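You operate a simulated robot arm through the tools that you are given. There is no shell and no other tool. Be economical: measure what you need, move in short steps, check, and stop when the job is done.

The job below is to be done with a simulated robot arm. You get a single attempt, and the scene is never put back.

JOB
Put things in order on the top of the window table. At the end: the clear bulb from the top of the window table stands on top of the black gauge; the brown jar from the top of the window table stands where the clear bulb stood; the red-banded lamp stands where the brown jar stood; the white porcelain knob from the top of the window table is on the brown little bowl; whatever was shut is shut again. Leave all else as you found it, and nothing knocked over.

The check looks at the end state, three seconds after you hand in, the way a careful person would. Anything else that was tipped, shoved, dropped, spilled or broken makes it a failure.

ROBOT AND FRAMES
A 6-joint arm with a two-finger parallel gripper, fixed in place. Base frame: the origin is at the foot of the arm, x ahead of it, y to its left, z up; the work surface is at about z = 0.74. Lengths are in m, angles in rad, forces in N, time in s.
With the tool pointing down near the work surface it reaches from about 0.2 to 0.64 m from the base axis. Its first joint turns from -1.152 to 1.152 rad. Payload 2.7 kg.
Tool frame: the origin (TCP) lies between the finger pads and is the grasp point; the fingertips stand 0.023 m ahead of it; z points along the fingers, y is the line along which they close. Largest opening 0.094 m; finger width 0.038, thickness 0.01; the body of the gripper, 0.054 by 0.096 m, starts 0.039 m behind the TCP.
Orientation is that of the tool frame in the base frame, as a unit quaternion [w, x, y, z]. With the fingers straight down and closing along the base's y, the tool's x points along the base's -x, its y along +y and its z along -z.

CONTROLS
- The arm moves only by the tool nudge_tool. Its argument "series" is a list of rows, each a list of 3 entries, a list of its own where there are three numbers: the turn, a rotation vector about the tool's x, y, z in rad, then the shift along the tool's x, y, z in m, then the gripper command, from -1 (shut) to 1 (fully open), values between in proportion. In form: [[[ax, ay, az], [dx, dy, dz], fingers], ...]. A call has 1 to 10 rows; each row shifts and turns the commanded pose from where the row before left it, along the tool's axes as they then stand. Rows are played at 5 a second. More than 0.05 m and 0.15 rad between two rows, or a gripper value outside its range, and nothing of the call is played. Where a pose cannot be reached the arm comes as near as it can. A force on the tool above 40 N (or 10 N above the force at the start of the call, whichever is more), or a blocked arm, ends the call early, and 0.2 s more pass. Each finger travels about 0.045 m/s and halts on what it meets, pressing with about 30 N; the grip force reading is that of the motor and also rises with nothing between the fingers. The clock runs only during rows and for 0.2 s after the last one: add rows that do not move to give the fingers time. It gives the time, the measured TCP pose, the force on the tool (base axes), the opening and the grip force at its end, in the units of the frame above (readings bear some noise).
- Cameras (640 x 400 px; columns grow to the right, rows downward): "scene" is fixed at [0.0641, -0.4315, 1.3932]; the picture's right is [0.84, -0.54, 0.00], its down [-0.36, -0.55, -0.75] and it looks along [0.41, 0.63, -0.66] (base axes); focal length 311 px, centre (320, 200). "wrist" rides on the gripper at [-0.039, 0, -0.044] in the tool frame; the picture's right is [0.00, -1.00, 0.00], its down [0.97, 0.00, -0.24] and it looks along [0.24, 0.00, 0.97] (tool axes); focal length 218 px, centre (320, 200).
- get_image(camera): a new picture of that camera. The clock stands still meanwhile.
- probe_pixels(camera, pixels): there is no depth. For up to 12 entries [column, row, z] of the newest picture of that camera ("zoom" is the newest enlarged one), the place [x, y] in the base frame at which the ray of that pixel passes the height z, good to about 0.003 m. The clock stands still meanwhile.
- close_up(camera, box): a new picture of the part [left, top, right, bottom] of that camera's present view, enlarged. The clock stands still meanwhile.
- finish_job(): hands the job in; it is judged then, once.

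Keep the steps short. Do not move on a guess: measure, check each grasp and each placing, and mend mistakes. In all there are 80 turns and 54 pictures (those below and enlarged ones count). Leave the gripper open and the arm clear of the work at the hand-in unless told otherwise, and finish with a single line.

The tools are called after "Request:" as name(argument=value, ...) on one line, values as JSON. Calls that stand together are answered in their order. nudge_tool: Moves the arm, as the interface text tells. Its arguments: {"type":"object","properties":{"series":{"type":"array"}},"required":["series"]} The other tools are called the same way: get_image (camera) takes a picture; probe_pixels (camera, pixels) gives the place at which the rays of pixels pass given heights; close_up (camera, box) takes an enlarged picture of a part of a camera's view; finish_job () hands the job in.

At the start:

```text
time: 0.0
position: [0.4758, 0.0385, 1.0711]
tcp_rot: [0.0, 0.0, 1.0, 0.0]
ft_force: [0.6, -0.3, 0.2]
grip_width: 0.0939
grasp_force: 0.0
```

scene: 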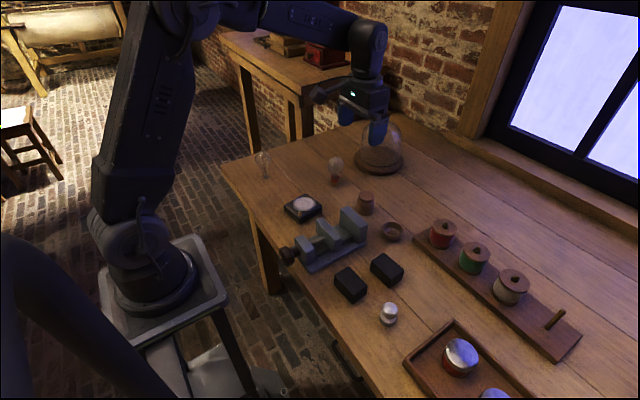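
wrist: 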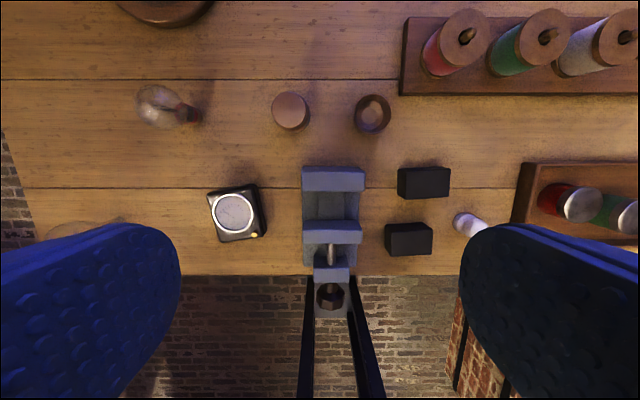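

I'll start with enlarged views of the table to identify the objects.

Request:
close_up(camera="scene", box=[220, 100, 420, 225])

Request:
close_up(camera="scene", box=[270, 180, 430, 340])

Request:
close_up(camera="wrist", box=[0, 0, 400, 250])

```text
3.20 times, centred on (320, 162) of scene
```

zoom: 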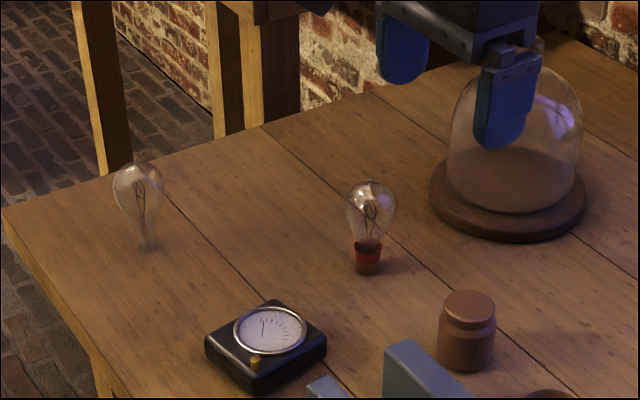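

```text
2.50 times, centred on (350, 260) of scene
```

zoom: 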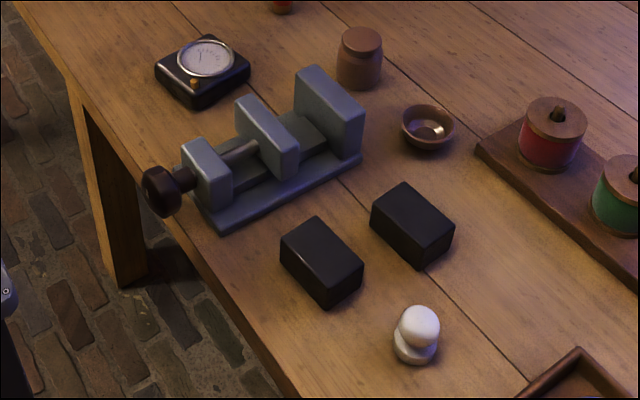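

```text
1.60 times, centred on (200, 125) of wrist
```

zoom: 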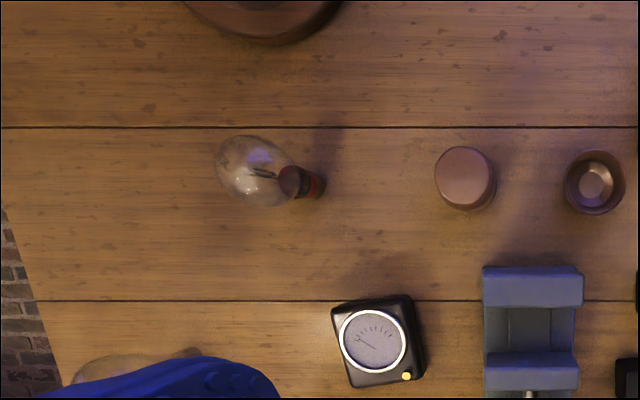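

Next I probe base and top pixels of the bulb, lamp, gauge, jar, bowl and knob.

Request:
probe_pixels(camera="scene", pixels=[[266, 177, 0.74], [335, 183, 0.74], [304.4, 202.6, 0.77], [366, 213, 0.74], [366, 194, 0.79], [393, 231, 0.75], [388, 321, 0.74], [390, 308, 0.77], [303, 218, 0.74], [380, 163, 0.75], [317, 268, 0.74], [350, 300, 0.74]])

Request:
probe_pixels(camera="wrist", pixels=[[290, 110, 0.79], [195, 115, 0.74], [373, 113, 0.76], [235, 213, 0.77], [468, 222, 0.76], [333, 180, 0.8], [333, 230, 0.79], [408, 238, 0.77], [423, 183, 0.77], [150, 103, 0.82], [290, 118, 0.74], [165, 5, 0.76]])

```text
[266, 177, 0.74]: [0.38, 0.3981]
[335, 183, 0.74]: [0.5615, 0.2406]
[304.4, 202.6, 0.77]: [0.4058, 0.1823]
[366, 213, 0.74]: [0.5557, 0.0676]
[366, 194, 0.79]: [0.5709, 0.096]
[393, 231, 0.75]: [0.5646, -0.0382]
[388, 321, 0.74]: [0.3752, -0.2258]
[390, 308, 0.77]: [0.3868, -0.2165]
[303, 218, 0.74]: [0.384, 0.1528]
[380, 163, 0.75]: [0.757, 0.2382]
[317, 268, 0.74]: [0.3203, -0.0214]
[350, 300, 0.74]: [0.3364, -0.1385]
```

```text
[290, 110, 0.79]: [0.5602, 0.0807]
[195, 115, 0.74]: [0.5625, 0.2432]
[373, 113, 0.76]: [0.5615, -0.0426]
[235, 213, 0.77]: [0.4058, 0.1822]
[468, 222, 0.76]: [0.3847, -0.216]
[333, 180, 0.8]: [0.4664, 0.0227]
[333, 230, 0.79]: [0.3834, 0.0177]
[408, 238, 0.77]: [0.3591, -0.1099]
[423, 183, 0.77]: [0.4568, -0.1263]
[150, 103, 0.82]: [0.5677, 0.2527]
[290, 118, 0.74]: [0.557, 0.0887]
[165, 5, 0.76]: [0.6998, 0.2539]
```

Bulb heights are needed next: I probe rays through the bulb tops at several heights to match them with the base positions.

Request:
probe_pixels(camera="scene", pixels=[[263, 151, 0.81], [263, 151, 0.83], [263, 151, 0.85], [263, 158.5, 0.8], [263, 158.5, 0.82], [336, 156, 0.82], [336, 156, 0.84], [336, 165.5, 0.8], [336, 165.5, 0.82], [266, 177, 0.74], [266, 178.5, 0.74], [366, 191, 0.8]])

Request:
nudge_tool(series=[[[0, 0, 0], [0.03, 0.04, 0], 1], [[0, 0, 0], [0.02, 0.045, 0], 1], [[0, 0, 0], [0.02, 0.045, 0], 1], [[0, 0, 0], [0.02, 0.045, 0], 1], [[0, 0, 0], [0.01, 0.045, 0], 1], [[0, 0, 0], [0, 0.045, 0], 1], [[0, 0, 0], [0, 0.045, 0], 1], [[0, 0, 0], [0, 0, 0], 1]])

Request:
get_image(camera="wrist")

```text
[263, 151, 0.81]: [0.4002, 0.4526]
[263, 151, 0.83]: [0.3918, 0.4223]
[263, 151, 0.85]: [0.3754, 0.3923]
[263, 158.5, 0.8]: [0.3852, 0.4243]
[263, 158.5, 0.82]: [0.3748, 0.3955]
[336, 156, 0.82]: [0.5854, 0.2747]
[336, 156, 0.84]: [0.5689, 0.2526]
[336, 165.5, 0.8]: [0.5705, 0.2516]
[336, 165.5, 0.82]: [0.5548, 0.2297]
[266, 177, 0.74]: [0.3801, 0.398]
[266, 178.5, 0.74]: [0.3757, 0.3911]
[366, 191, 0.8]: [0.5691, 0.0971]
```

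```text
time: 1.8
position: [0.3723, 0.3488, 1.0727]
tcp_rot: [0.001, 0.0, 1.0, 0.0]
ft_force: [-0.4, 0.2, -0.1]
grip_width: 0.094
grasp_force: 0.1
```

```text
48 pictures are left
```

wrist: 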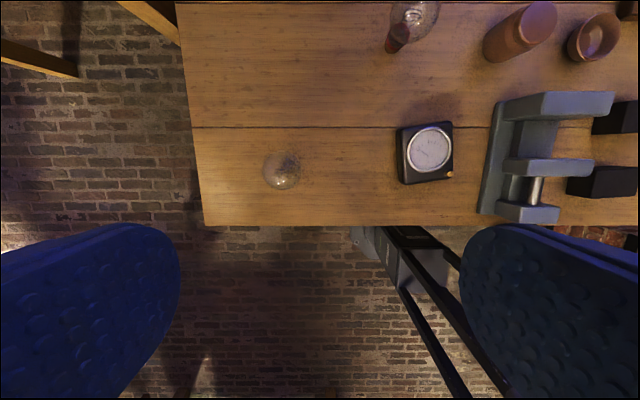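

The bulb shows at (282,170). I enlarge that part of the wrist view.

Request:
close_up(camera="wrist", box=[200, 110, 360, 210])

Request:
close_up(camera="scene", box=[230, 135, 310, 185])

```text
4.00 times, centred on (280, 160) of wrist
```

zoom: 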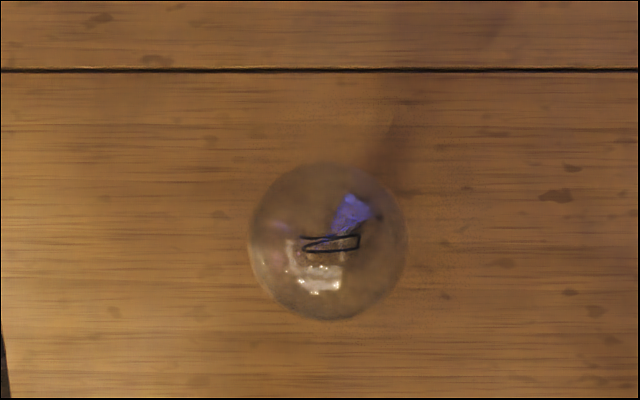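

```text
8.00 times, centred on (270, 160) of scene
```

zoom: 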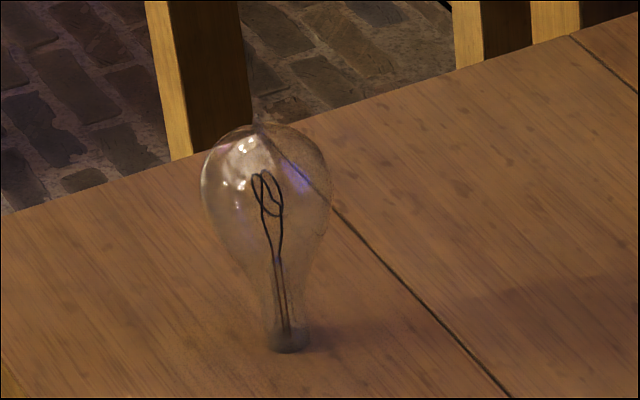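

I probe the bulb silhouette centre from the wrist view, and its base from the scene view.

Request:
probe_pixels(camera="wrist", pixels=[[281.8, 170.3, 0.8], [281.8, 170.3, 0.815], [281.8, 170.3, 0.83], [262, 170.3, 0.815], [301.5, 170.3, 0.815], [281.8, 150.5, 0.815], [281.8, 190, 0.815], [429, 149, 0.77], [402, 130, 0.77], [452, 124, 0.77], [452, 178, 0.77], [405, 183, 0.77]])

Request:
probe_pixels(camera="scene", pixels=[[266, 177.5, 0.74], [263.2, 158.4, 0.81], [263.2, 158.4, 0.815], [263.2, 158.4, 0.82], [255.2, 158.4, 0.815], [271.3, 158.4, 0.815]])

```text
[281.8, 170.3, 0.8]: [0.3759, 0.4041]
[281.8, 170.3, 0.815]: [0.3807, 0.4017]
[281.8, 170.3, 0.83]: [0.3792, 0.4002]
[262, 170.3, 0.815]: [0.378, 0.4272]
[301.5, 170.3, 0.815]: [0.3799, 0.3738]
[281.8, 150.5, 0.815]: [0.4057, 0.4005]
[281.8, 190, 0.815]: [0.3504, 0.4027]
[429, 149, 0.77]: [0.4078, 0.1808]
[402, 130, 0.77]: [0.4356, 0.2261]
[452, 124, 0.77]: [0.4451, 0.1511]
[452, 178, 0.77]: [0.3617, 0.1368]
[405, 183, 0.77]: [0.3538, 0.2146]
```

```text
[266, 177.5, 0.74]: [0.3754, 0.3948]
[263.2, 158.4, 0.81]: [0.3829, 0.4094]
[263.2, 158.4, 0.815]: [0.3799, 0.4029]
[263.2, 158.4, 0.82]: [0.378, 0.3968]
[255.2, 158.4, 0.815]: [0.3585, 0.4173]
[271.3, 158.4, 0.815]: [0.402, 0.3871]
```

Bulb axis is about (0.379, 0.401), with its widest point near z 0.815. I move above it and check before going down.

Request:
nudge_tool(series=[[[0, 0, 0], [-0.007, 0.026, 0.03], 1], [[0, 0, 0], [0, 0.026, 0.04], 1], [[0, 0, 0], [0, 0, 0.04], 1], [[0, 0, 0], [0, 0, 0.04], 1], [[0, 0, 0], [0, 0, 0], 1]])

Request:
get_image(camera="wrist")

Request:
close_up(camera="scene", box=[190, 75, 350, 195])

```text
time: 3.0
position: [0.3804, 0.4002, 0.9214]
tcp_rot: [0.0, 0.0, 1.0, 0.0]
ft_force: [-0.2, -0.3, -0.4]
grip_width: 0.0941
grasp_force: 0.1
```

```text
45 pictures are left
```

wrist: 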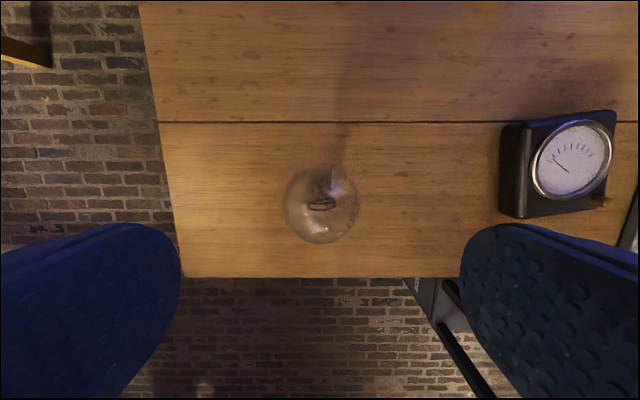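

```text
3.33 times, centred on (270, 135) of scene
```

zoom: 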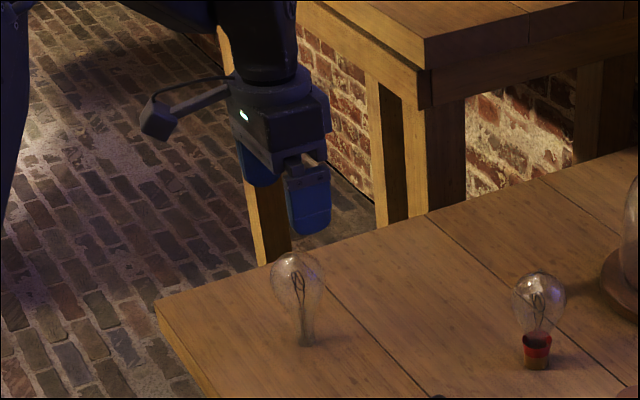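

The bulb sits at (321,205) in the wrist view. I probe the centre.

Request:
probe_pixels(camera="wrist", pixels=[[321, 205, 0.815], [284, 205, 0.815], [359, 205, 0.815], [572, 160, 0.77], [545, 185, 0.77], [500, 215, 0.74], [499, 128, 0.765]])

```text
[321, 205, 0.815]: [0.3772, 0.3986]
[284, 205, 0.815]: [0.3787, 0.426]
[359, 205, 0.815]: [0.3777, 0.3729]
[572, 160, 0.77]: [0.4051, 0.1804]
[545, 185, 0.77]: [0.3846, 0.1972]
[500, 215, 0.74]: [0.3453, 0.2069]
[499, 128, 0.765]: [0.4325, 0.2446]
```

I descend straight to z ≈ 0.814 with the fingers open.

Request:
nudge_tool(series=[[[0, 0, 0], [0.002, -0.001, 0.035], 1], [[0, 0, 0], [0, 0, 0.035], 1], [[0, 0, 0], [0, 0, 0.02], 1], [[0, 0, 0], [0, 0, 0.017], 1], [[0, 0, 0], [0, 0, 0], 1]])

Request:
get_image(camera="wrist")

Request:
close_up(camera="scene", box=[220, 115, 300, 185])

```text
time: 4.2
position: [0.3793, 0.3994, 0.8128]
tcp_rot: [0.0, 0.0, 1.0, 0.0]
ft_force: [-0.6, 0.4, 3.3]
grip_width: 0.0942
grasp_force: 0.0
```

```text
43 pictures are left
```

wrist: 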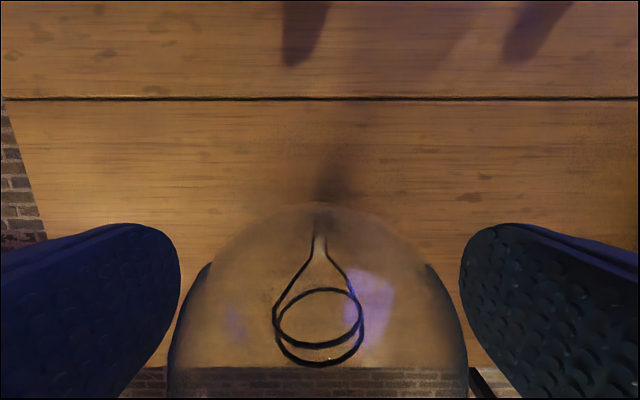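

```text
5.71 times, centred on (260, 150) of scene
```

zoom: 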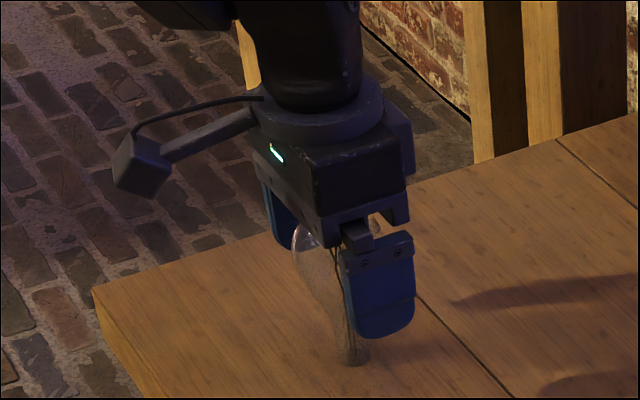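

A 3.3 N upward force suggests the palm is touching the bulb top. I back up 4 mm and check the force.

Request:
nudge_tool(series=[[[0, 0, 0], [0, 0, -0.004], 1], [[0, 0, 0], [0, 0, 0], 1]])

```text
time: 4.8
position: [0.3795, 0.3994, 0.8184]
tcp_rot: [0.0, 0.0, 1.0, 0.0]
ft_force: [0.0, 0.7, -0.3]
grip_width: 0.0941
grasp_force: 0.0
```

The force is clear now. I close gently to a commanded 0.048 opening.

Request:
nudge_tool(series=[[[0, 0, 0], [0, 0, 0], 0.3], [[0, 0, 0], [0, 0, 0], 0.1], [[0, 0, 0], [0, 0, 0], 0.02], [[0, 0, 0], [0, 0, 0], 0.02], [[0, 0, 0], [0, 0, 0], 0.02]])

```text
time: 6.0
position: [0.3793, 0.3999, 0.8196]
tcp_rot: [0.0, 0.0, 1.0, -0.001]
ft_force: [0.0, 0.7, -0.5]
grip_width: 0.0524
grasp_force: 29.5
```

The fingers hold the bulb at 0.0524 width. I lift 2 cm and check.

Request:
nudge_tool(series=[[[0, 0, 0], [0, 0, -0.01], 0.02], [[0, 0, 0], [0, 0, -0.02], 0.02], [[0, 0, 0], [0, 0, -0.04], 0.02], [[0, 0, 0], [0, 0, -0.04], 0.02], [[0, 0, 0], [0, 0, 0], 0.02]])

Request:
close_up(camera="scene", box=[200, 75, 320, 185])

```text
time: 7.2
position: [0.3798, 0.4002, 0.928]
tcp_rot: [0.0, 0.0, 1.0, 0.0]
ft_force: [0.7, -0.3, 0.4]
grip_width: 0.0521
grasp_force: 30.3
```

```text
3.64 times, centred on (260, 130) of scene
```

zoom: 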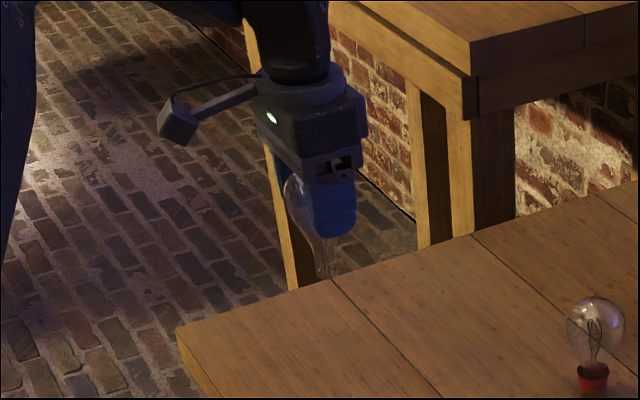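

The bulb hangs straight. I carry it to above the dial centre at (0.4065, 0.1815).

Request:
nudge_tool(series=[[[0, 0, 0], [-0.005, -0.04, 0], 0.02], [[0, 0, 0], [-0.005, -0.04, 0], 0.02], [[0, 0, 0], [-0.005, -0.04, 0], 0.02], [[0, 0, 0], [-0.005, -0.04, 0], 0.02], [[0, 0, 0], [-0.005, -0.04, 0], 0.02], [[0, 0, 0], [-0.0017, -0.0187, 0], 0.02], [[0, 0, 0], [0, 0, 0.03], 0.02], [[0, 0, 0], [0, 0, 0.02], 0.02], [[0, 0, 0], [0, 0, 0], 0.02]])

Request:
close_up(camera="scene", box=[250, 125, 370, 235])

Request:
get_image(camera="wrist")

```text
time: 9.2
position: [0.4059, 0.1805, 0.8779]
tcp_rot: [0.0, -0.001, 1.0, 0.0]
ft_force: [-0.3, -0.1, -0.1]
grip_width: 0.0519
grasp_force: 29.6
```

```text
3.64 times, centred on (310, 180) of scene
```

zoom: 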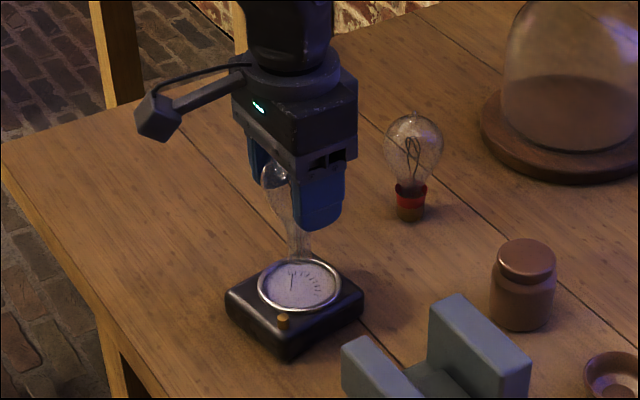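

```text
39 pictures are left
```

wrist: 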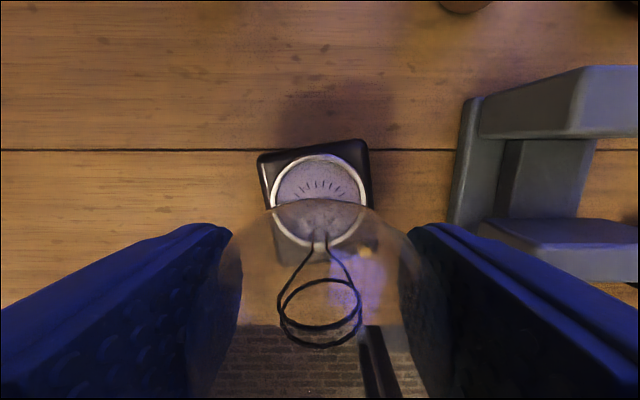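

I check the bulb base at scene pixel (304,195) and the dial ring at the dial centre.

Request:
probe_pixels(camera="scene", pixels=[[304.2, 195, 0.799], [304.2, 203, 0.77], [304.2, 203, 0.775]])

Request:
probe_pixels(camera="wrist", pixels=[[319, 201, 0.765], [319, 201, 0.77], [319, 201, 0.775]])

Request:
nudge_tool(series=[[[0, 0, 0], [0, 0, 0.01], 0.02], [[0, 0, 0], [0, 0, 0.008], 0.02], [[0, 0, 0], [0, 0, 0], 0.02]])

```text
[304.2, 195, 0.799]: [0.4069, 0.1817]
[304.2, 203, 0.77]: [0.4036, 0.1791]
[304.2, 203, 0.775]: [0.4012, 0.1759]
```

```text
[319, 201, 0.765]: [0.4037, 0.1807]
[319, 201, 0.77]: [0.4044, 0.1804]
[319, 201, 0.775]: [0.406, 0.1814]
```

```text
time: 10.0
position: [0.4065, 0.1817, 0.8602]
tcp_rot: [0.0, 0.0, 1.0, 0.0]
ft_force: [-0.4, -0.2, -0.5]
grip_width: 0.052
grasp_force: 30.4
```

The bulb is centred over the dial. I lower it in 2 mm steps until I feel contact.

Request:
nudge_tool(series=[[[0, 0, 0], [0, 0, 0.003], 0.02], [[0, 0, 0], [0, 0, 0.003], 0.02], [[0, 0, 0], [0, 0, 0.002], 0.02], [[0, 0, 0], [0, 0, 0], 0.02]])

Request:
close_up(camera="scene", box=[265, 160, 345, 230])

```text
time: 11.0
position: [0.4067, 0.1802, 0.8539]
tcp_rot: [0.0, 0.0, 1.0, 0.0]
ft_force: [1.3, -0.1, -0.9]
grip_width: 0.052
grasp_force: 29.1
```

```text
5.71 times, centred on (305, 195) of scene
```

zoom: 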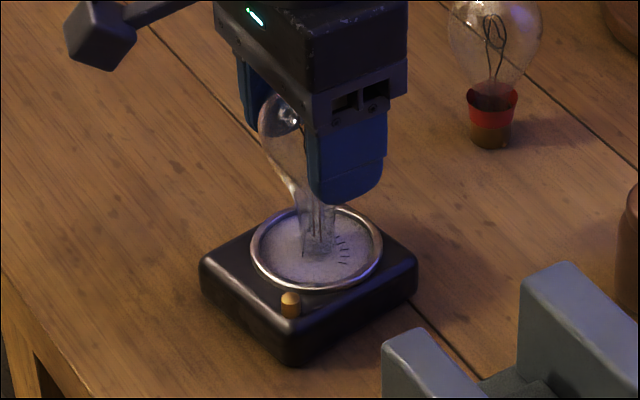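

There's no contact yet, so I continue down in 1 mm steps.

Request:
nudge_tool(series=[[[0, 0, 0], [0, 0, 0.001], 0.02], [[0, 0, 0], [0, 0, 0.001], 0.02], [[0, 0, 0], [0, 0, 0.001], 0.02], [[0, 0, 0], [0, 0, 0], 0.02]])

```text
time: 12.0
position: [0.4053, 0.1814, 0.8481]
tcp_rot: [0.0, 0.0, 1.0, 0.0]
ft_force: [-0.1, -0.9, -0.3]
grip_width: 0.0521
grasp_force: 29.8
```

Request:
nudge_tool(series=[[[0, 0, 0], [0, 0, 0.001], 0.02], [[0, 0, 0], [0, 0, 0.001], 0.02], [[0, 0, 0], [0, 0, 0], 0.02]])

Request:
close_up(camera="scene", box=[275, 175, 335, 225])

```text
time: 12.8
position: [0.4059, 0.1804, 0.8479]
tcp_rot: [0.0, -0.001, 1.0, 0.0]
ft_force: [-1.7, -0.5, 9.1]
grip_width: 0.0516
grasp_force: 30.1
```

```text
8.00 times, centred on (305, 200) of scene
```

zoom: 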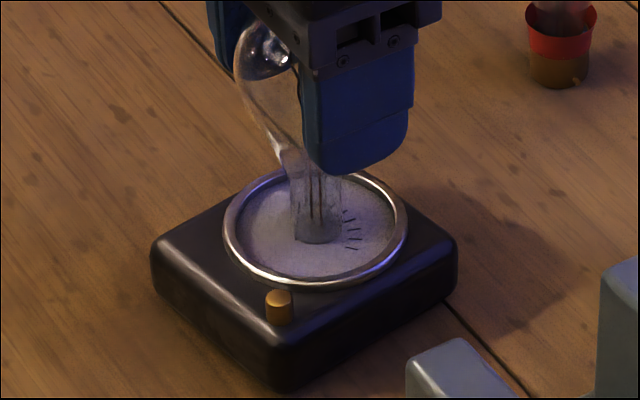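

Contact, 9 N. I relieve 1 mm and then open gradually.

Request:
nudge_tool(series=[[[0, 0, 0], [0, 0, -0.001], 0.02], [[0, 0, 0], [0, 0, 0], 0.02], [[0, 0, 0], [0, 0, 0], 0.13], [[0, 0, 0], [0, 0, 0], 0.2], [[0, 0, 0], [0, 0, 0], 0.4], [[0, 0, 0], [0, 0, 0], 0.7], [[0, 0, 0], [0, 0, 0], 1], [[0, 0, 0], [0, 0, 0], 1], [[0, 0, 0], [0, 0, 0], 1]])

Request:
close_up(camera="scene", box=[265, 155, 345, 225])

```text
time: 14.8
position: [0.4057, 0.1795, 0.8484]
tcp_rot: [0.0, 0.001, 1.0, 0.0]
ft_force: [0.9, -0.7, 0.7]
grip_width: 0.0942
grasp_force: 0.1
```

```text
5.71 times, centred on (305, 190) of scene
```

zoom: 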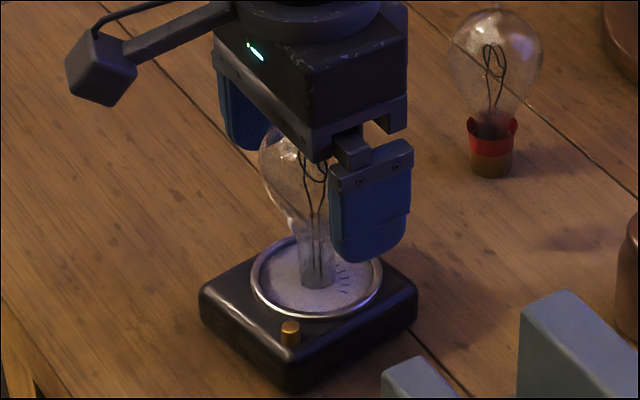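

The bulb stands free. I go straight up and then over to above the jar.

Request:
nudge_tool(series=[[[0, 0, 0], [0, 0, -0.04], 1], [[0, 0, 0], [0, 0, -0.05], 1], [[0, 0, 0], [0, 0, -0.05], 1], [[0, 0, 0], [-0.04, -0.02, 0], 1], [[0, 0, 0], [-0.04, -0.03, 0], 1], [[0, 0, 0], [-0.04, -0.025, 0], 1], [[0, 0, 0], [-0.03, -0.025, 0], 1], [[0, 0, 0], [0, 0, 0], 1]])

Request:
get_image(camera="wrist")

Request:
close_up(camera="scene", box=[260, 140, 420, 250])

```text
time: 16.6
position: [0.5563, 0.0803, 0.9875]
tcp_rot: [-0.001, 0.001, 1.0, 0.0]
ft_force: [0.5, 0.2, -0.2]
grip_width: 0.0938
grasp_force: 0.2
```

```text
35 pictures are left
```

wrist: 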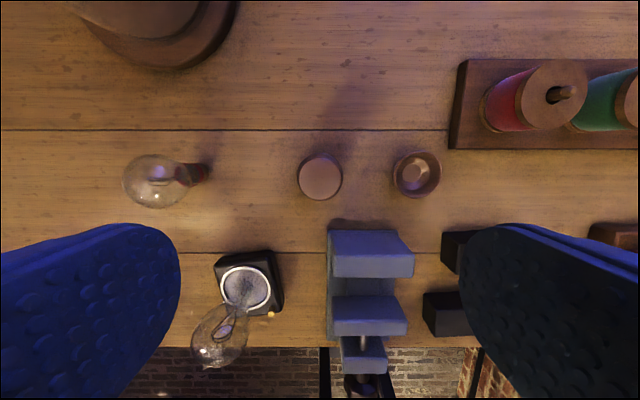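

```text
3.64 times, centred on (340, 195) of scene
```

zoom: 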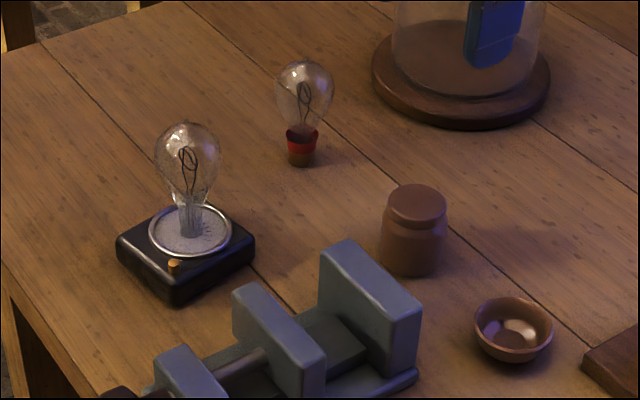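

I probe jar lid and base, and the lamp positions from both views.

Request:
probe_pixels(camera="wrist", pixels=[[319, 177, 0.79], [319, 177, 0.8], [298, 177, 0.795], [342, 177, 0.795], [416, 173, 0.745], [205, 172, 0.74], [416, 173, 0.76], [394, 174, 0.765], [441, 174, 0.765]])

Request:
probe_pixels(camera="scene", pixels=[[367, 195.8, 0.79], [367, 195.8, 0.795], [367, 195.8, 0.8], [365.3, 211, 0.74], [365.3, 215.5, 0.74], [334.6, 184, 0.74], [335.6, 165.3, 0.81], [335.6, 156.5, 0.845]])

```text
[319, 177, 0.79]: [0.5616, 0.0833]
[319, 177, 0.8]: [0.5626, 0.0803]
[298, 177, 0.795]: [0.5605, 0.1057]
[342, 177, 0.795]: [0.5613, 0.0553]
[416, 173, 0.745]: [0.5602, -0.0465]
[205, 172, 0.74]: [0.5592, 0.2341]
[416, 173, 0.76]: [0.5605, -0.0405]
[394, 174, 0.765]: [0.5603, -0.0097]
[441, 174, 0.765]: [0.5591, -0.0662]
```

```text
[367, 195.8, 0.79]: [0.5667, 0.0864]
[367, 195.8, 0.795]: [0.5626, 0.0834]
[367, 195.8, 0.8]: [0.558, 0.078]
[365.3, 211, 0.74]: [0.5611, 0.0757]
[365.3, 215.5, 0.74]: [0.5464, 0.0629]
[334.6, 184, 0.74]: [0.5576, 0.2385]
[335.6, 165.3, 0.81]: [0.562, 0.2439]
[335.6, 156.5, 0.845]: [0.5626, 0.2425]
```

The jar axis is (0.561, 0.0815), its top near 0.796. I descend to z ≈ 0.769 around the body with the fingers open.

Request:
nudge_tool(series=[[[0, 0, 0], [-0.005, 0.001, 0.04], 1], [[0, 0, 0], [0, 0, 0.05], 1], [[0, 0, 0], [0, 0, 0.05], 1], [[0, 0, 0], [0, 0, 0.04], 1], [[0, 0, 0], [0, 0, 0.02], 1], [[0, 0, 0], [0, 0, 0.018], 1], [[0, 0, 0], [0, 0, 0], 1]])

Request:
close_up(camera="scene", box=[310, 150, 430, 250])

```text
time: 18.2
position: [0.5614, 0.0823, 0.7703]
tcp_rot: [0.001, 0.001, 1.0, 0.0]
ft_force: [0.8, 0.5, 0.3]
grip_width: 0.0941
grasp_force: 0.0
```

```text
4.00 times, centred on (370, 200) of scene
```

zoom: 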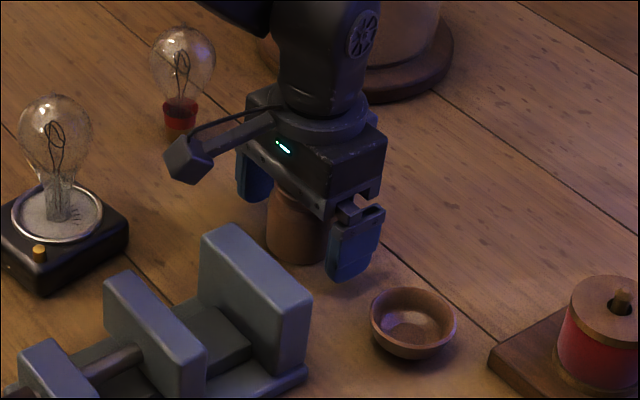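

The fingers straddle the jar with room to spare. I close.

Request:
nudge_tool(series=[[[0, 0, 0], [0, 0, 0], 0.4], [[0, 0, 0], [0, 0, 0], 0.1], [[0, 0, 0], [0, 0, 0], 0], [[0, 0, 0], [0, 0, 0], 0], [[0, 0, 0], [0, 0, 0], 0]])

```text
time: 19.4
position: [0.5616, 0.0807, 0.7714]
tcp_rot: [0.0, 0.0, 1.0, 0.0]
ft_force: [0.1, -0.4, -0.3]
grip_width: 0.0495
grasp_force: 29.3
```

Held at 0.0495. I lift vertically and look.

Request:
nudge_tool(series=[[[0, 0, 0], [0, 0, -0.01], 0], [[0, 0, 0], [0, 0, -0.03], 0], [[0, 0, 0], [0, 0, -0.05], 0], [[0, 0, 0], [0, 0, -0.05], 0], [[0, 0, 0], [0, 0, -0.05], 0], [[0, 0, 0], [0, 0, 0], 0]])

Request:
close_up(camera="scene", box=[300, 80, 440, 220])

```text
time: 20.8
position: [0.5589, 0.0815, 0.9606]
tcp_rot: [-0.001, 0.0, 1.0, 0.0]
ft_force: [-0.5, -0.3, -0.7]
grip_width: 0.0496
grasp_force: 30.6
```

```text
2.86 times, centred on (370, 150) of scene
```

zoom: 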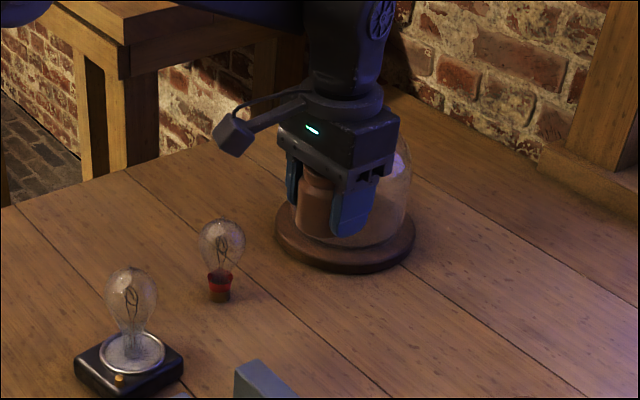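

The jar is held upright. I carry it to above the old bulb spot at (0.379, 0.400).

Request:
nudge_tool(series=[[[0, 0, 0], [0.0227, 0.0399, 0], 0], [[0, 0, 0], [0.0227, 0.0399, 0], 0], [[0, 0, 0], [0.0227, 0.0399, 0], 0], [[0, 0, 0], [0.0227, 0.0399, 0], 0], [[0, 0, 0], [0.0227, 0.0399, 0], 0], [[0, 0, 0], [0.0227, 0.0399, 0], 0], [[0, 0, 0], [0.0227, 0.0399, 0], 0], [[0, 0, 0], [0.0227, 0.0399, 0], 0], [[0, 0, 0], [0, 0, 0.02], 0], [[0, 0, 0], [0, 0, 0], 0]])

```text
time: 23.0
position: [0.3786, 0.4022, 0.9392]
tcp_rot: [0.001, 0.0, 1.0, 0.0]
ft_force: [-0.6, 0.1, -0.9]
grip_width: 0.0495
grasp_force: 30.4
```

Over the spot now. I descend to about z 0.776.

Request:
nudge_tool(series=[[[0, 0, 0], [0, -0.001, 0.05], 0], [[0, 0, 0], [0, 0, 0.05], 0], [[0, 0, 0], [0, 0, 0.04], 0], [[0, 0, 0], [0, 0, 0.02], 0], [[0, 0, 0], [0, 0, 0], 0]])

Request:
close_up(camera="scene", box=[220, 115, 320, 195])

```text
time: 24.2
position: [0.3798, 0.3996, 0.78]
tcp_rot: [0.0, 0.0, 1.0, 0.0]
ft_force: [0.4, 1.0, -0.8]
grip_width: 0.0494
grasp_force: 30.0
```

```text
5.00 times, centred on (270, 155) of scene
```

zoom: 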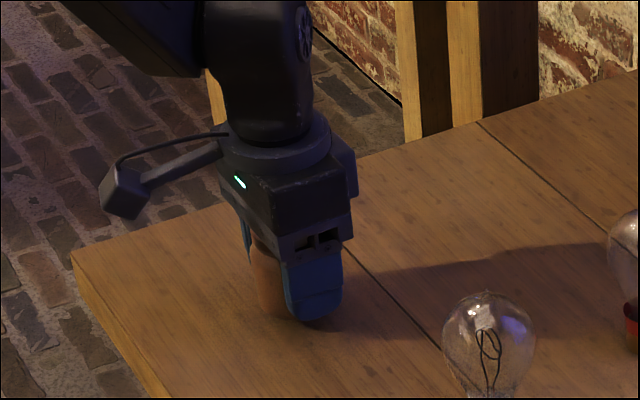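

I lower the rest in small steps until contact.

Request:
nudge_tool(series=[[[0, 0, 0], [0, 0, 0.004], 0], [[0, 0, 0], [0, 0, 0.002], 0], [[0, 0, 0], [0, 0, 0.002], 0], [[0, 0, 0], [0, 0, 0], 0]])

```text
time: 25.2
position: [0.3798, 0.4003, 0.7721]
tcp_rot: [-0.001, 0.0, 1.0, 0.0]
ft_force: [0.0, -0.2, -1.1]
grip_width: 0.0492
grasp_force: 30.3
```

Request:
nudge_tool(series=[[[0, 0, 0], [0, 0, 0.001], 0], [[0, 0, 0], [0, 0, 0.001], 0], [[0, 0, 0], [0, 0, 0], 0]])

```text
time: 26.0
position: [0.3801, 0.3999, 0.7706]
tcp_rot: [0.0, 0.0, 1.0, 0.0]
ft_force: [0.0, -0.9, 2.8]
grip_width: 0.0494
grasp_force: 30.2
```

Light contact (about 3–4 N). I open gradually, then rise.

Request:
nudge_tool(series=[[[0, 0, 0], [0, 0, 0], 0.08], [[0, 0, 0], [0, 0, 0], 0.2], [[0, 0, 0], [0, 0, 0], 0.5], [[0, 0, 0], [0, 0, 0], 1], [[0, 0, 0], [0, 0, 0], 1], [[0, 0, 0], [0, 0, 0], 1], [[0, 0, 0], [0, 0, -0.03], 1], [[0, 0, 0], [0, 0, -0.05], 1], [[0, 0, 0], [0, 0, -0.05], 1], [[0, 0, 0], [0, 0, -0.04], 1]])

Request:
close_up(camera="scene", box=[220, 80, 360, 220])

Request:
get_image(camera="wrist")

```text
time: 28.2
position: [0.3797, 0.3999, 0.9413]
tcp_rot: [0.0, 0.0, 1.0, 0.0]
ft_force: [-0.4, -0.3, 0.4]
grip_width: 0.0939
grasp_force: 0.0
```

```text
2.86 times, centred on (290, 150) of scene
```

zoom: 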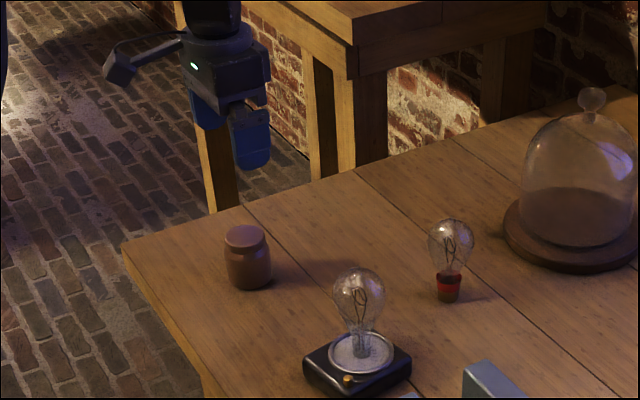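

```text
29 pictures are left
```

wrist: 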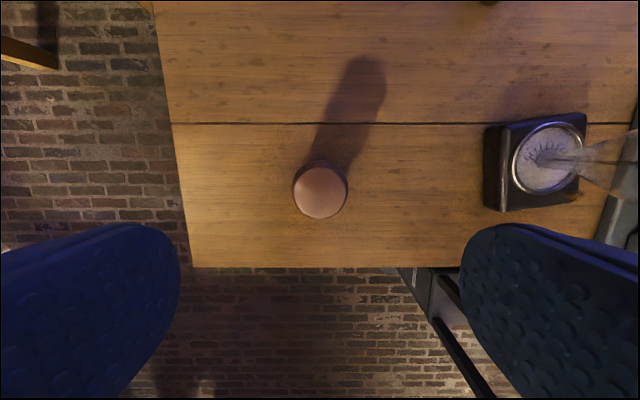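

The jar stands upright on the bulb's old spot. Next I move above the lamp.

Request:
nudge_tool(series=[[[0, 0, 0], [-0.0364, -0.0316, 0], 1], [[0, 0, 0], [-0.0364, -0.0316, 0], 1], [[0, 0, 0], [-0.0364, -0.0316, 0], 1], [[0, 0, 0], [-0.0364, -0.0316, 0], 1], [[0, 0, 0], [-0.0364, -0.0316, 0], 1], [[0, 0, 0], [0, 0, 0], 1]])

Request:
get_image(camera="wrist")

Request:
close_up(camera="scene", box=[280, 80, 420, 220])

```text
time: 29.6
position: [0.5618, 0.2414, 0.9395]
tcp_rot: [0.0, 0.0, 1.0, 0.0]
ft_force: [0.2, 0.5, 0.2]
grip_width: 0.094
grasp_force: 0.0
```

```text
28 pictures are left
```

wrist: 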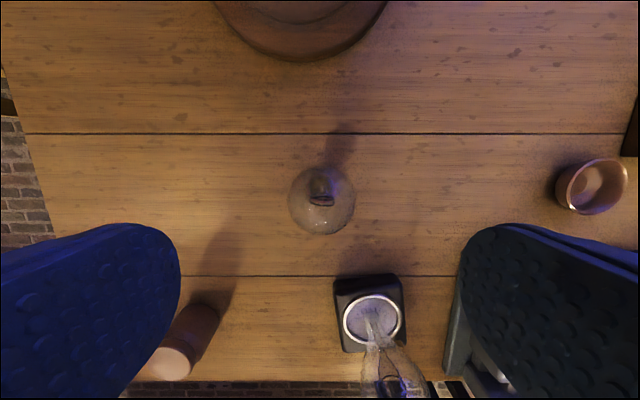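

```text
2.86 times, centred on (350, 150) of scene
```

zoom: 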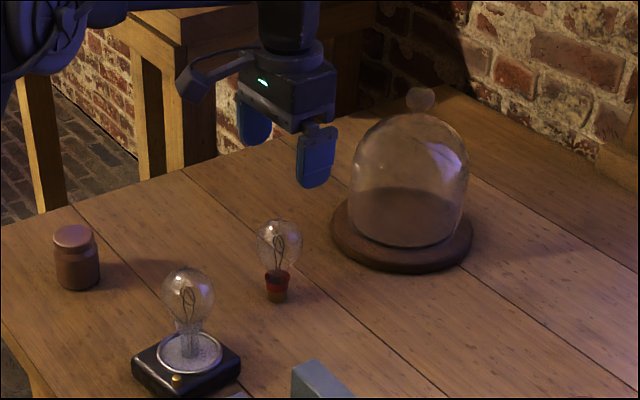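

The lamp silhouette is at (321,201) in the wrist view. I probe it.

Request:
probe_pixels(camera="wrist", pixels=[[321.5, 201, 0.81], [288, 201, 0.81], [355.5, 201, 0.81], [321.5, 167, 0.81], [321.5, 235, 0.81], [320, 190, 0.74]])

Request:
probe_pixels(camera="scene", pixels=[[335.6, 165, 0.805], [335.6, 165, 0.81], [335.6, 165, 0.815], [335.6, 156.6, 0.845], [335.6, 156.6, 0.85]])

```text
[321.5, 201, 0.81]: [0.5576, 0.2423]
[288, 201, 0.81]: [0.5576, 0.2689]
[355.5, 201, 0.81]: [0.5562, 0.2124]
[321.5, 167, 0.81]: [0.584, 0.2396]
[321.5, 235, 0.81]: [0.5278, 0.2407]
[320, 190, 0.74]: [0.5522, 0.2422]
```

```text
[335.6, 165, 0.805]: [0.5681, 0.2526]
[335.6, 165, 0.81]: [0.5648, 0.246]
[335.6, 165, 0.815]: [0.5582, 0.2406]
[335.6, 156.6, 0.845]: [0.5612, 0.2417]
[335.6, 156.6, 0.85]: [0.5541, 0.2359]
```

The lamp is at about (0.559, 0.241). I descend to z ≈ 0.817.

Request:
nudge_tool(series=[[[0, 0, 0], [0.0025, 0, 0.04], 1], [[0, 0, 0], [0, 0, 0.04], 1], [[0, 0, 0], [0, 0, 0.025], 1], [[0, 0, 0], [0, 0, 0.018], 1], [[0, 0, 0], [0, 0, 0], 1]])

Request:
close_up(camera="scene", box=[285, 115, 385, 195])

```text
time: 30.8
position: [0.5582, 0.2419, 0.8176]
tcp_rot: [0.0, -0.001, 1.0, -0.001]
ft_force: [-0.7, 0.6, 0.4]
grip_width: 0.0943
grasp_force: 0.1
```

```text
5.00 times, centred on (335, 155) of scene
```

zoom: 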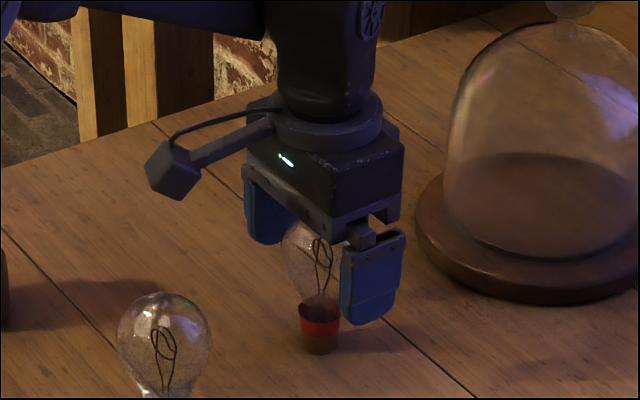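

No contact force. I close on the globe gently.

Request:
nudge_tool(series=[[[0, 0, 0], [0, 0, 0], 0.4], [[0, 0, 0], [0, 0, 0], 0.15], [[0, 0, 0], [0, 0, 0], 0.02], [[0, 0, 0], [0, 0, 0], 0.02], [[0, 0, 0], [0, 0, 0], 0.02]])

```text
time: 32.0
position: [0.5595, 0.2415, 0.8183]
tcp_rot: [0.0, 0.0, 1.0, 0.0]
ft_force: [-0.5, -1.1, 0.1]
grip_width: 0.0529
grasp_force: 29.3
```

Held at 0.0529. I lift 7 cm and check.

Request:
nudge_tool(series=[[[0, 0, 0], [0, 0, -0.01], 0.02], [[0, 0, 0], [0, 0, -0.03], 0.02], [[0, 0, 0], [0, 0, -0.03], 0.02], [[0, 0, 0], [0, 0, 0], 0.02]])

Request:
close_up(camera="scene", box=[285, 85, 405, 195])

```text
time: 33.0
position: [0.5593, 0.2417, 0.8876]
tcp_rot: [0.0, 0.0, 1.0, -0.001]
ft_force: [-0.4, -1.1, -0.4]
grip_width: 0.0528
grasp_force: 30.0
```

```text
3.64 times, centred on (345, 140) of scene
```

zoom: 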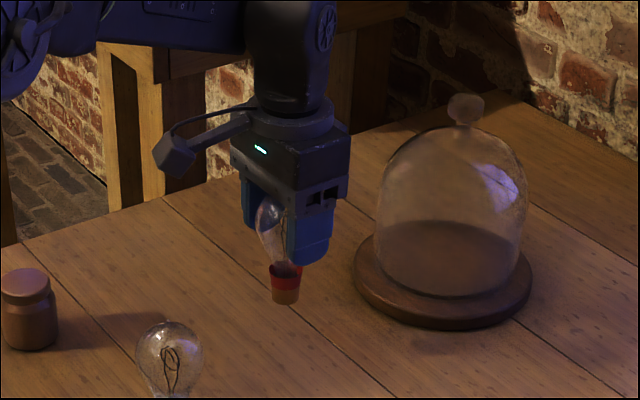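

The lamp hangs straight. I carry it to the jar's old spot and lower to just above contact.

Request:
nudge_tool(series=[[[0, 0, 0], [-0.0015, -0.04, 0], 0.02], [[0, 0, 0], [0, -0.04, 0], 0.02], [[0, 0, 0], [0, -0.04, 0], 0.02], [[0, 0, 0], [0, -0.0405, 0], 0.02], [[0, 0, 0], [0, 0, 0], 0.02], [[0, 0, 0], [0, 0, 0.035], 0.02], [[0, 0, 0], [0, 0, 0.025], 0.02], [[0, 0, 0], [0, 0, 0.004], 0.02], [[0, 0, 0], [0, 0, 0], 0.02]])

Request:
close_up(camera="scene", box=[310, 150, 410, 230])

```text
time: 35.0
position: [0.561, 0.0816, 0.8238]
tcp_rot: [0.0, 0.0, 1.0, 0.0]
ft_force: [0.5, -0.4, -1.1]
grip_width: 0.0531
grasp_force: 29.5
```

```text
5.00 times, centred on (360, 190) of scene
```

zoom: 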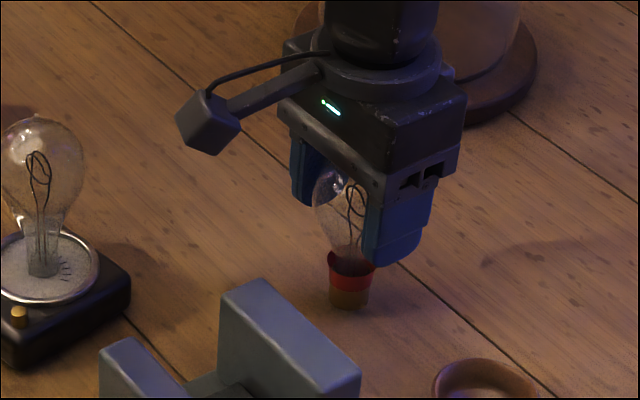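

I lower the last few millimetres.

Request:
nudge_tool(series=[[[0, 0, 0], [0, 0, 0.002], 0.02], [[0, 0, 0], [0, 0, 0.002], 0.02], [[0, 0, 0], [0, 0, 0.001], 0.02], [[0, 0, 0], [0, 0, 0], 0.02]])

```text
time: 36.0
position: [0.5609, 0.081, 0.8192]
tcp_rot: [0.0, 0.0, 1.0, 0.0]
ft_force: [0.1, -0.9, -0.7]
grip_width: 0.0528
grasp_force: 29.8
```

Request:
nudge_tool(series=[[[0, 0, 0], [0, 0, 0.001], 0.02], [[0, 0, 0], [0, 0, 0.001], 0.02], [[0, 0, 0], [0, 0, 0], 0.02]])

```text
time: 36.8
position: [0.5613, 0.0808, 0.8175]
tcp_rot: [0.001, 0.0, 1.0, 0.0]
ft_force: [-3.0, -1.0, 12.3]
grip_width: 0.053
grasp_force: 30.2
```

Contact at 12 N. I relieve 1 mm, then open gradually.

Request:
nudge_tool(series=[[[0, 0, 0], [0, 0, -0.001], 0.02], [[0, 0, 0], [0, 0, 0], 0.02], [[0, 0, 0], [0, 0, 0], 0.14], [[0, 0, 0], [0, 0, 0], 0.22], [[0, 0, 0], [0, 0, 0], 0.4], [[0, 0, 0], [0, 0, 0], 0.7], [[0, 0, 0], [0, 0, 0], 1], [[0, 0, 0], [0, 0, 0], 1], [[0, 0, 0], [0, 0, 0], 1]])

Request:
close_up(camera="scene", box=[310, 150, 410, 230])

```text
time: 38.8
position: [0.5595, 0.0816, 0.8172]
tcp_rot: [-0.001, 0.0, 1.0, 0.0]
ft_force: [-0.1, -0.1, -0.1]
grip_width: 0.0939
grasp_force: 0.0
```

```text
5.00 times, centred on (360, 190) of scene
```

zoom: 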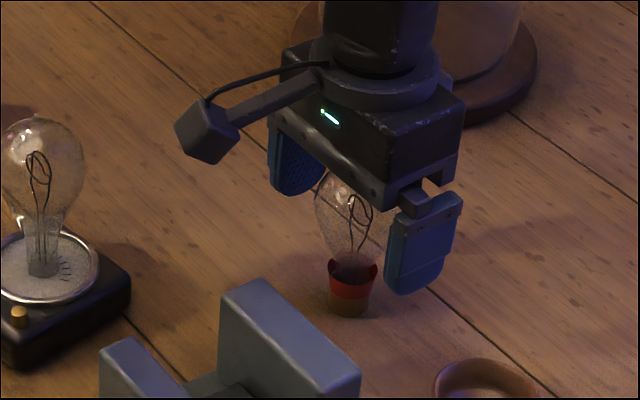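

The lamp stands. I rise and move toward the knob.

Request:
nudge_tool(series=[[[0, 0, 0], [0, 0, -0.04], 1], [[0, 0, 0], [0, 0, -0.05], 1], [[0, 0, 0], [0, 0, -0.05], 1], [[0, 0, 0], [0.022, -0.043, 0], 1], [[0, 0, 0], [0.022, -0.043, 0], 1], [[0, 0, 0], [0.025, -0.043, 0], 1], [[0, 0, 0], [0.025, -0.043, 0], 1], [[0, 0, 0], [0.025, -0.043, 0], 1], [[0, 0, 0], [0.025, -0.043, 0], 1], [[0, 0, 0], [0.025, -0.041, 0], 1]])

Request:
get_image(camera="wrist")

Request:
close_up(camera="scene", box=[330, 250, 450, 350])

```text
time: 41.0
position: [0.3899, -0.2177, 0.9575]
tcp_rot: [0.0, 0.0, 1.0, 0.0]
ft_force: [-0.5, 0.0, -0.2]
grip_width: 0.094
grasp_force: 0.1
```

```text
22 pictures are left
```

wrist: 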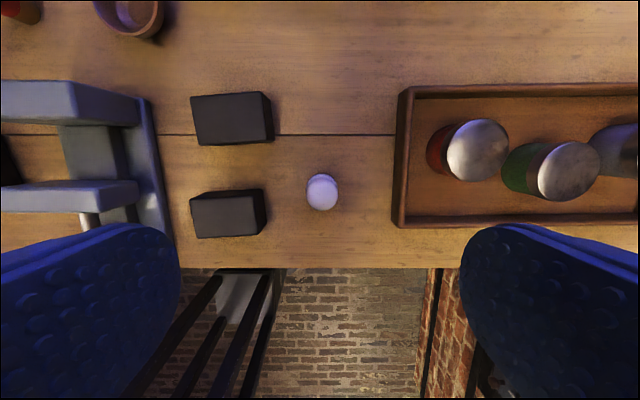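

```text
4.00 times, centred on (390, 300) of scene
```

zoom: 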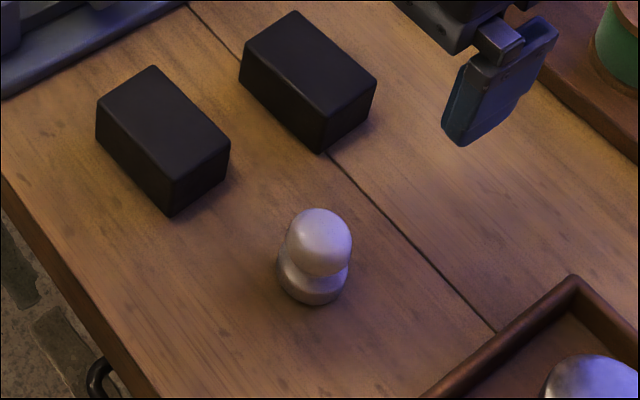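

I probe knob size and clearances to the black blocks and tray.

Request:
probe_pixels(camera="wrist", pixels=[[322, 191, 0.775], [306, 191, 0.775], [338, 191, 0.775], [322, 208, 0.745], [264, 190, 0.77], [268, 235, 0.74], [272, 93, 0.77], [274, 138, 0.74], [398, 224, 0.75], [409, 87, 0.765], [322, 174, 0.775]])

Request:
probe_pixels(camera="zoom", pixels=[[320, 240, 0.77], [320, 240, 0.775], [288, 240, 0.77], [352, 240, 0.77], [277, 270, 0.745], [350, 270, 0.745], [313, 270, 0.745], [313, 278, 0.74], [322, 210, 0.785], [322, 210, 0.79], [172, 215, 0.74], [230, 145, 0.77]])

```text
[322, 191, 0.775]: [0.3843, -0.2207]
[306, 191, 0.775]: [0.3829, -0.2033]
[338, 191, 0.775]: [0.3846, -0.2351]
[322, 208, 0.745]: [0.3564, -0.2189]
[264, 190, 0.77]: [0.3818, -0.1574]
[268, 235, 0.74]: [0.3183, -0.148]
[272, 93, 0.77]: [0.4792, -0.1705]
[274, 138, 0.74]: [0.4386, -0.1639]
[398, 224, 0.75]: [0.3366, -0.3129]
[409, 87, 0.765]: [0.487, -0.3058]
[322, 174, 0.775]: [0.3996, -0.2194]
```

```text
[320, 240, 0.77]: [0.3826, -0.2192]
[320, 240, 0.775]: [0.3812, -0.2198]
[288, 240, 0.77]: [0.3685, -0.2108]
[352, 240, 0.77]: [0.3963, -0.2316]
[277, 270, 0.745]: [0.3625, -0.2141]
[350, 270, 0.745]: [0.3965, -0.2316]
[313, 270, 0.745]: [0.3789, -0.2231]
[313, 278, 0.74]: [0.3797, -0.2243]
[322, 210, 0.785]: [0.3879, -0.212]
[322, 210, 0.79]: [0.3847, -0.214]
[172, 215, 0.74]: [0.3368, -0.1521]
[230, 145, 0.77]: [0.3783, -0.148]
```

Knob axis is about (0.383, -0.220), the head about 0.034 wide. I narrow to 0.064, because the black block is close, and descend to z ≈ 0.782.

Request:
nudge_tool(series=[[[0, 0, 0], [0.007, -0.0025, 0.03], 0.36], [[0, 0, 0], [0, 0, 0.04], 0.36], [[0, 0, 0], [0, 0, 0.04], 0.36], [[0, 0, 0], [0, 0, 0.03], 0.36], [[0, 0, 0], [0, 0, 0], 0.36]])

Request:
get_image(camera="wrist")

Request:
close_up(camera="scene", box=[330, 250, 450, 350])

```text
time: 42.2
position: [0.384, -0.2197, 0.815]
tcp_rot: [0.0, 0.0, 1.0, 0.001]
ft_force: [0.3, 0.7, 0.1]
grip_width: 0.0641
grasp_force: 0.1
```

```text
20 pictures are left
```

wrist: 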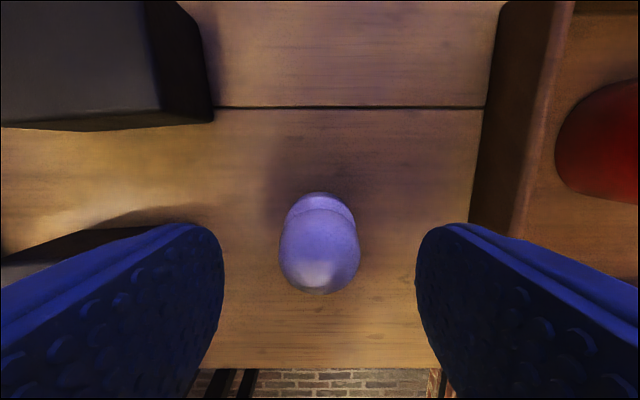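

```text
4.00 times, centred on (390, 300) of scene
```

zoom: 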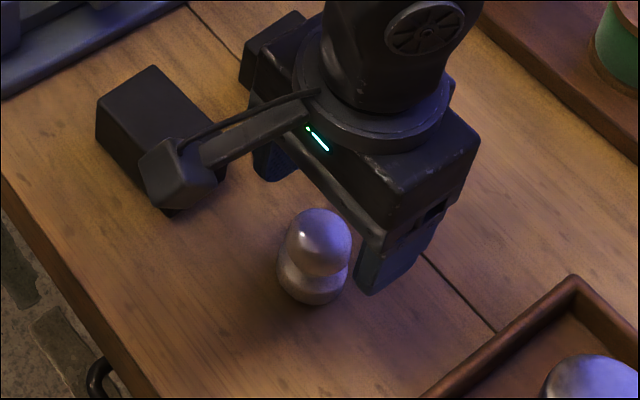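

I check the head centre (320,250) and the extents in the wrist view.

Request:
probe_pixels(camera="wrist", pixels=[[320, 252, 0.772], [280, 252, 0.772], [360, 252, 0.772], [320, 294, 0.772], [320, 193, 0.745], [285, 215, 0.745], [354, 215, 0.745]])

```text
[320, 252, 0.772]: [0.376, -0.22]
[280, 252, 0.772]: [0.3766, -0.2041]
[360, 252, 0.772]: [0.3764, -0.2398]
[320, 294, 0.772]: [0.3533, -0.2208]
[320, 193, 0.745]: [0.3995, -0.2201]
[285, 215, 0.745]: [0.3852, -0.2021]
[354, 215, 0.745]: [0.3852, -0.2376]
```

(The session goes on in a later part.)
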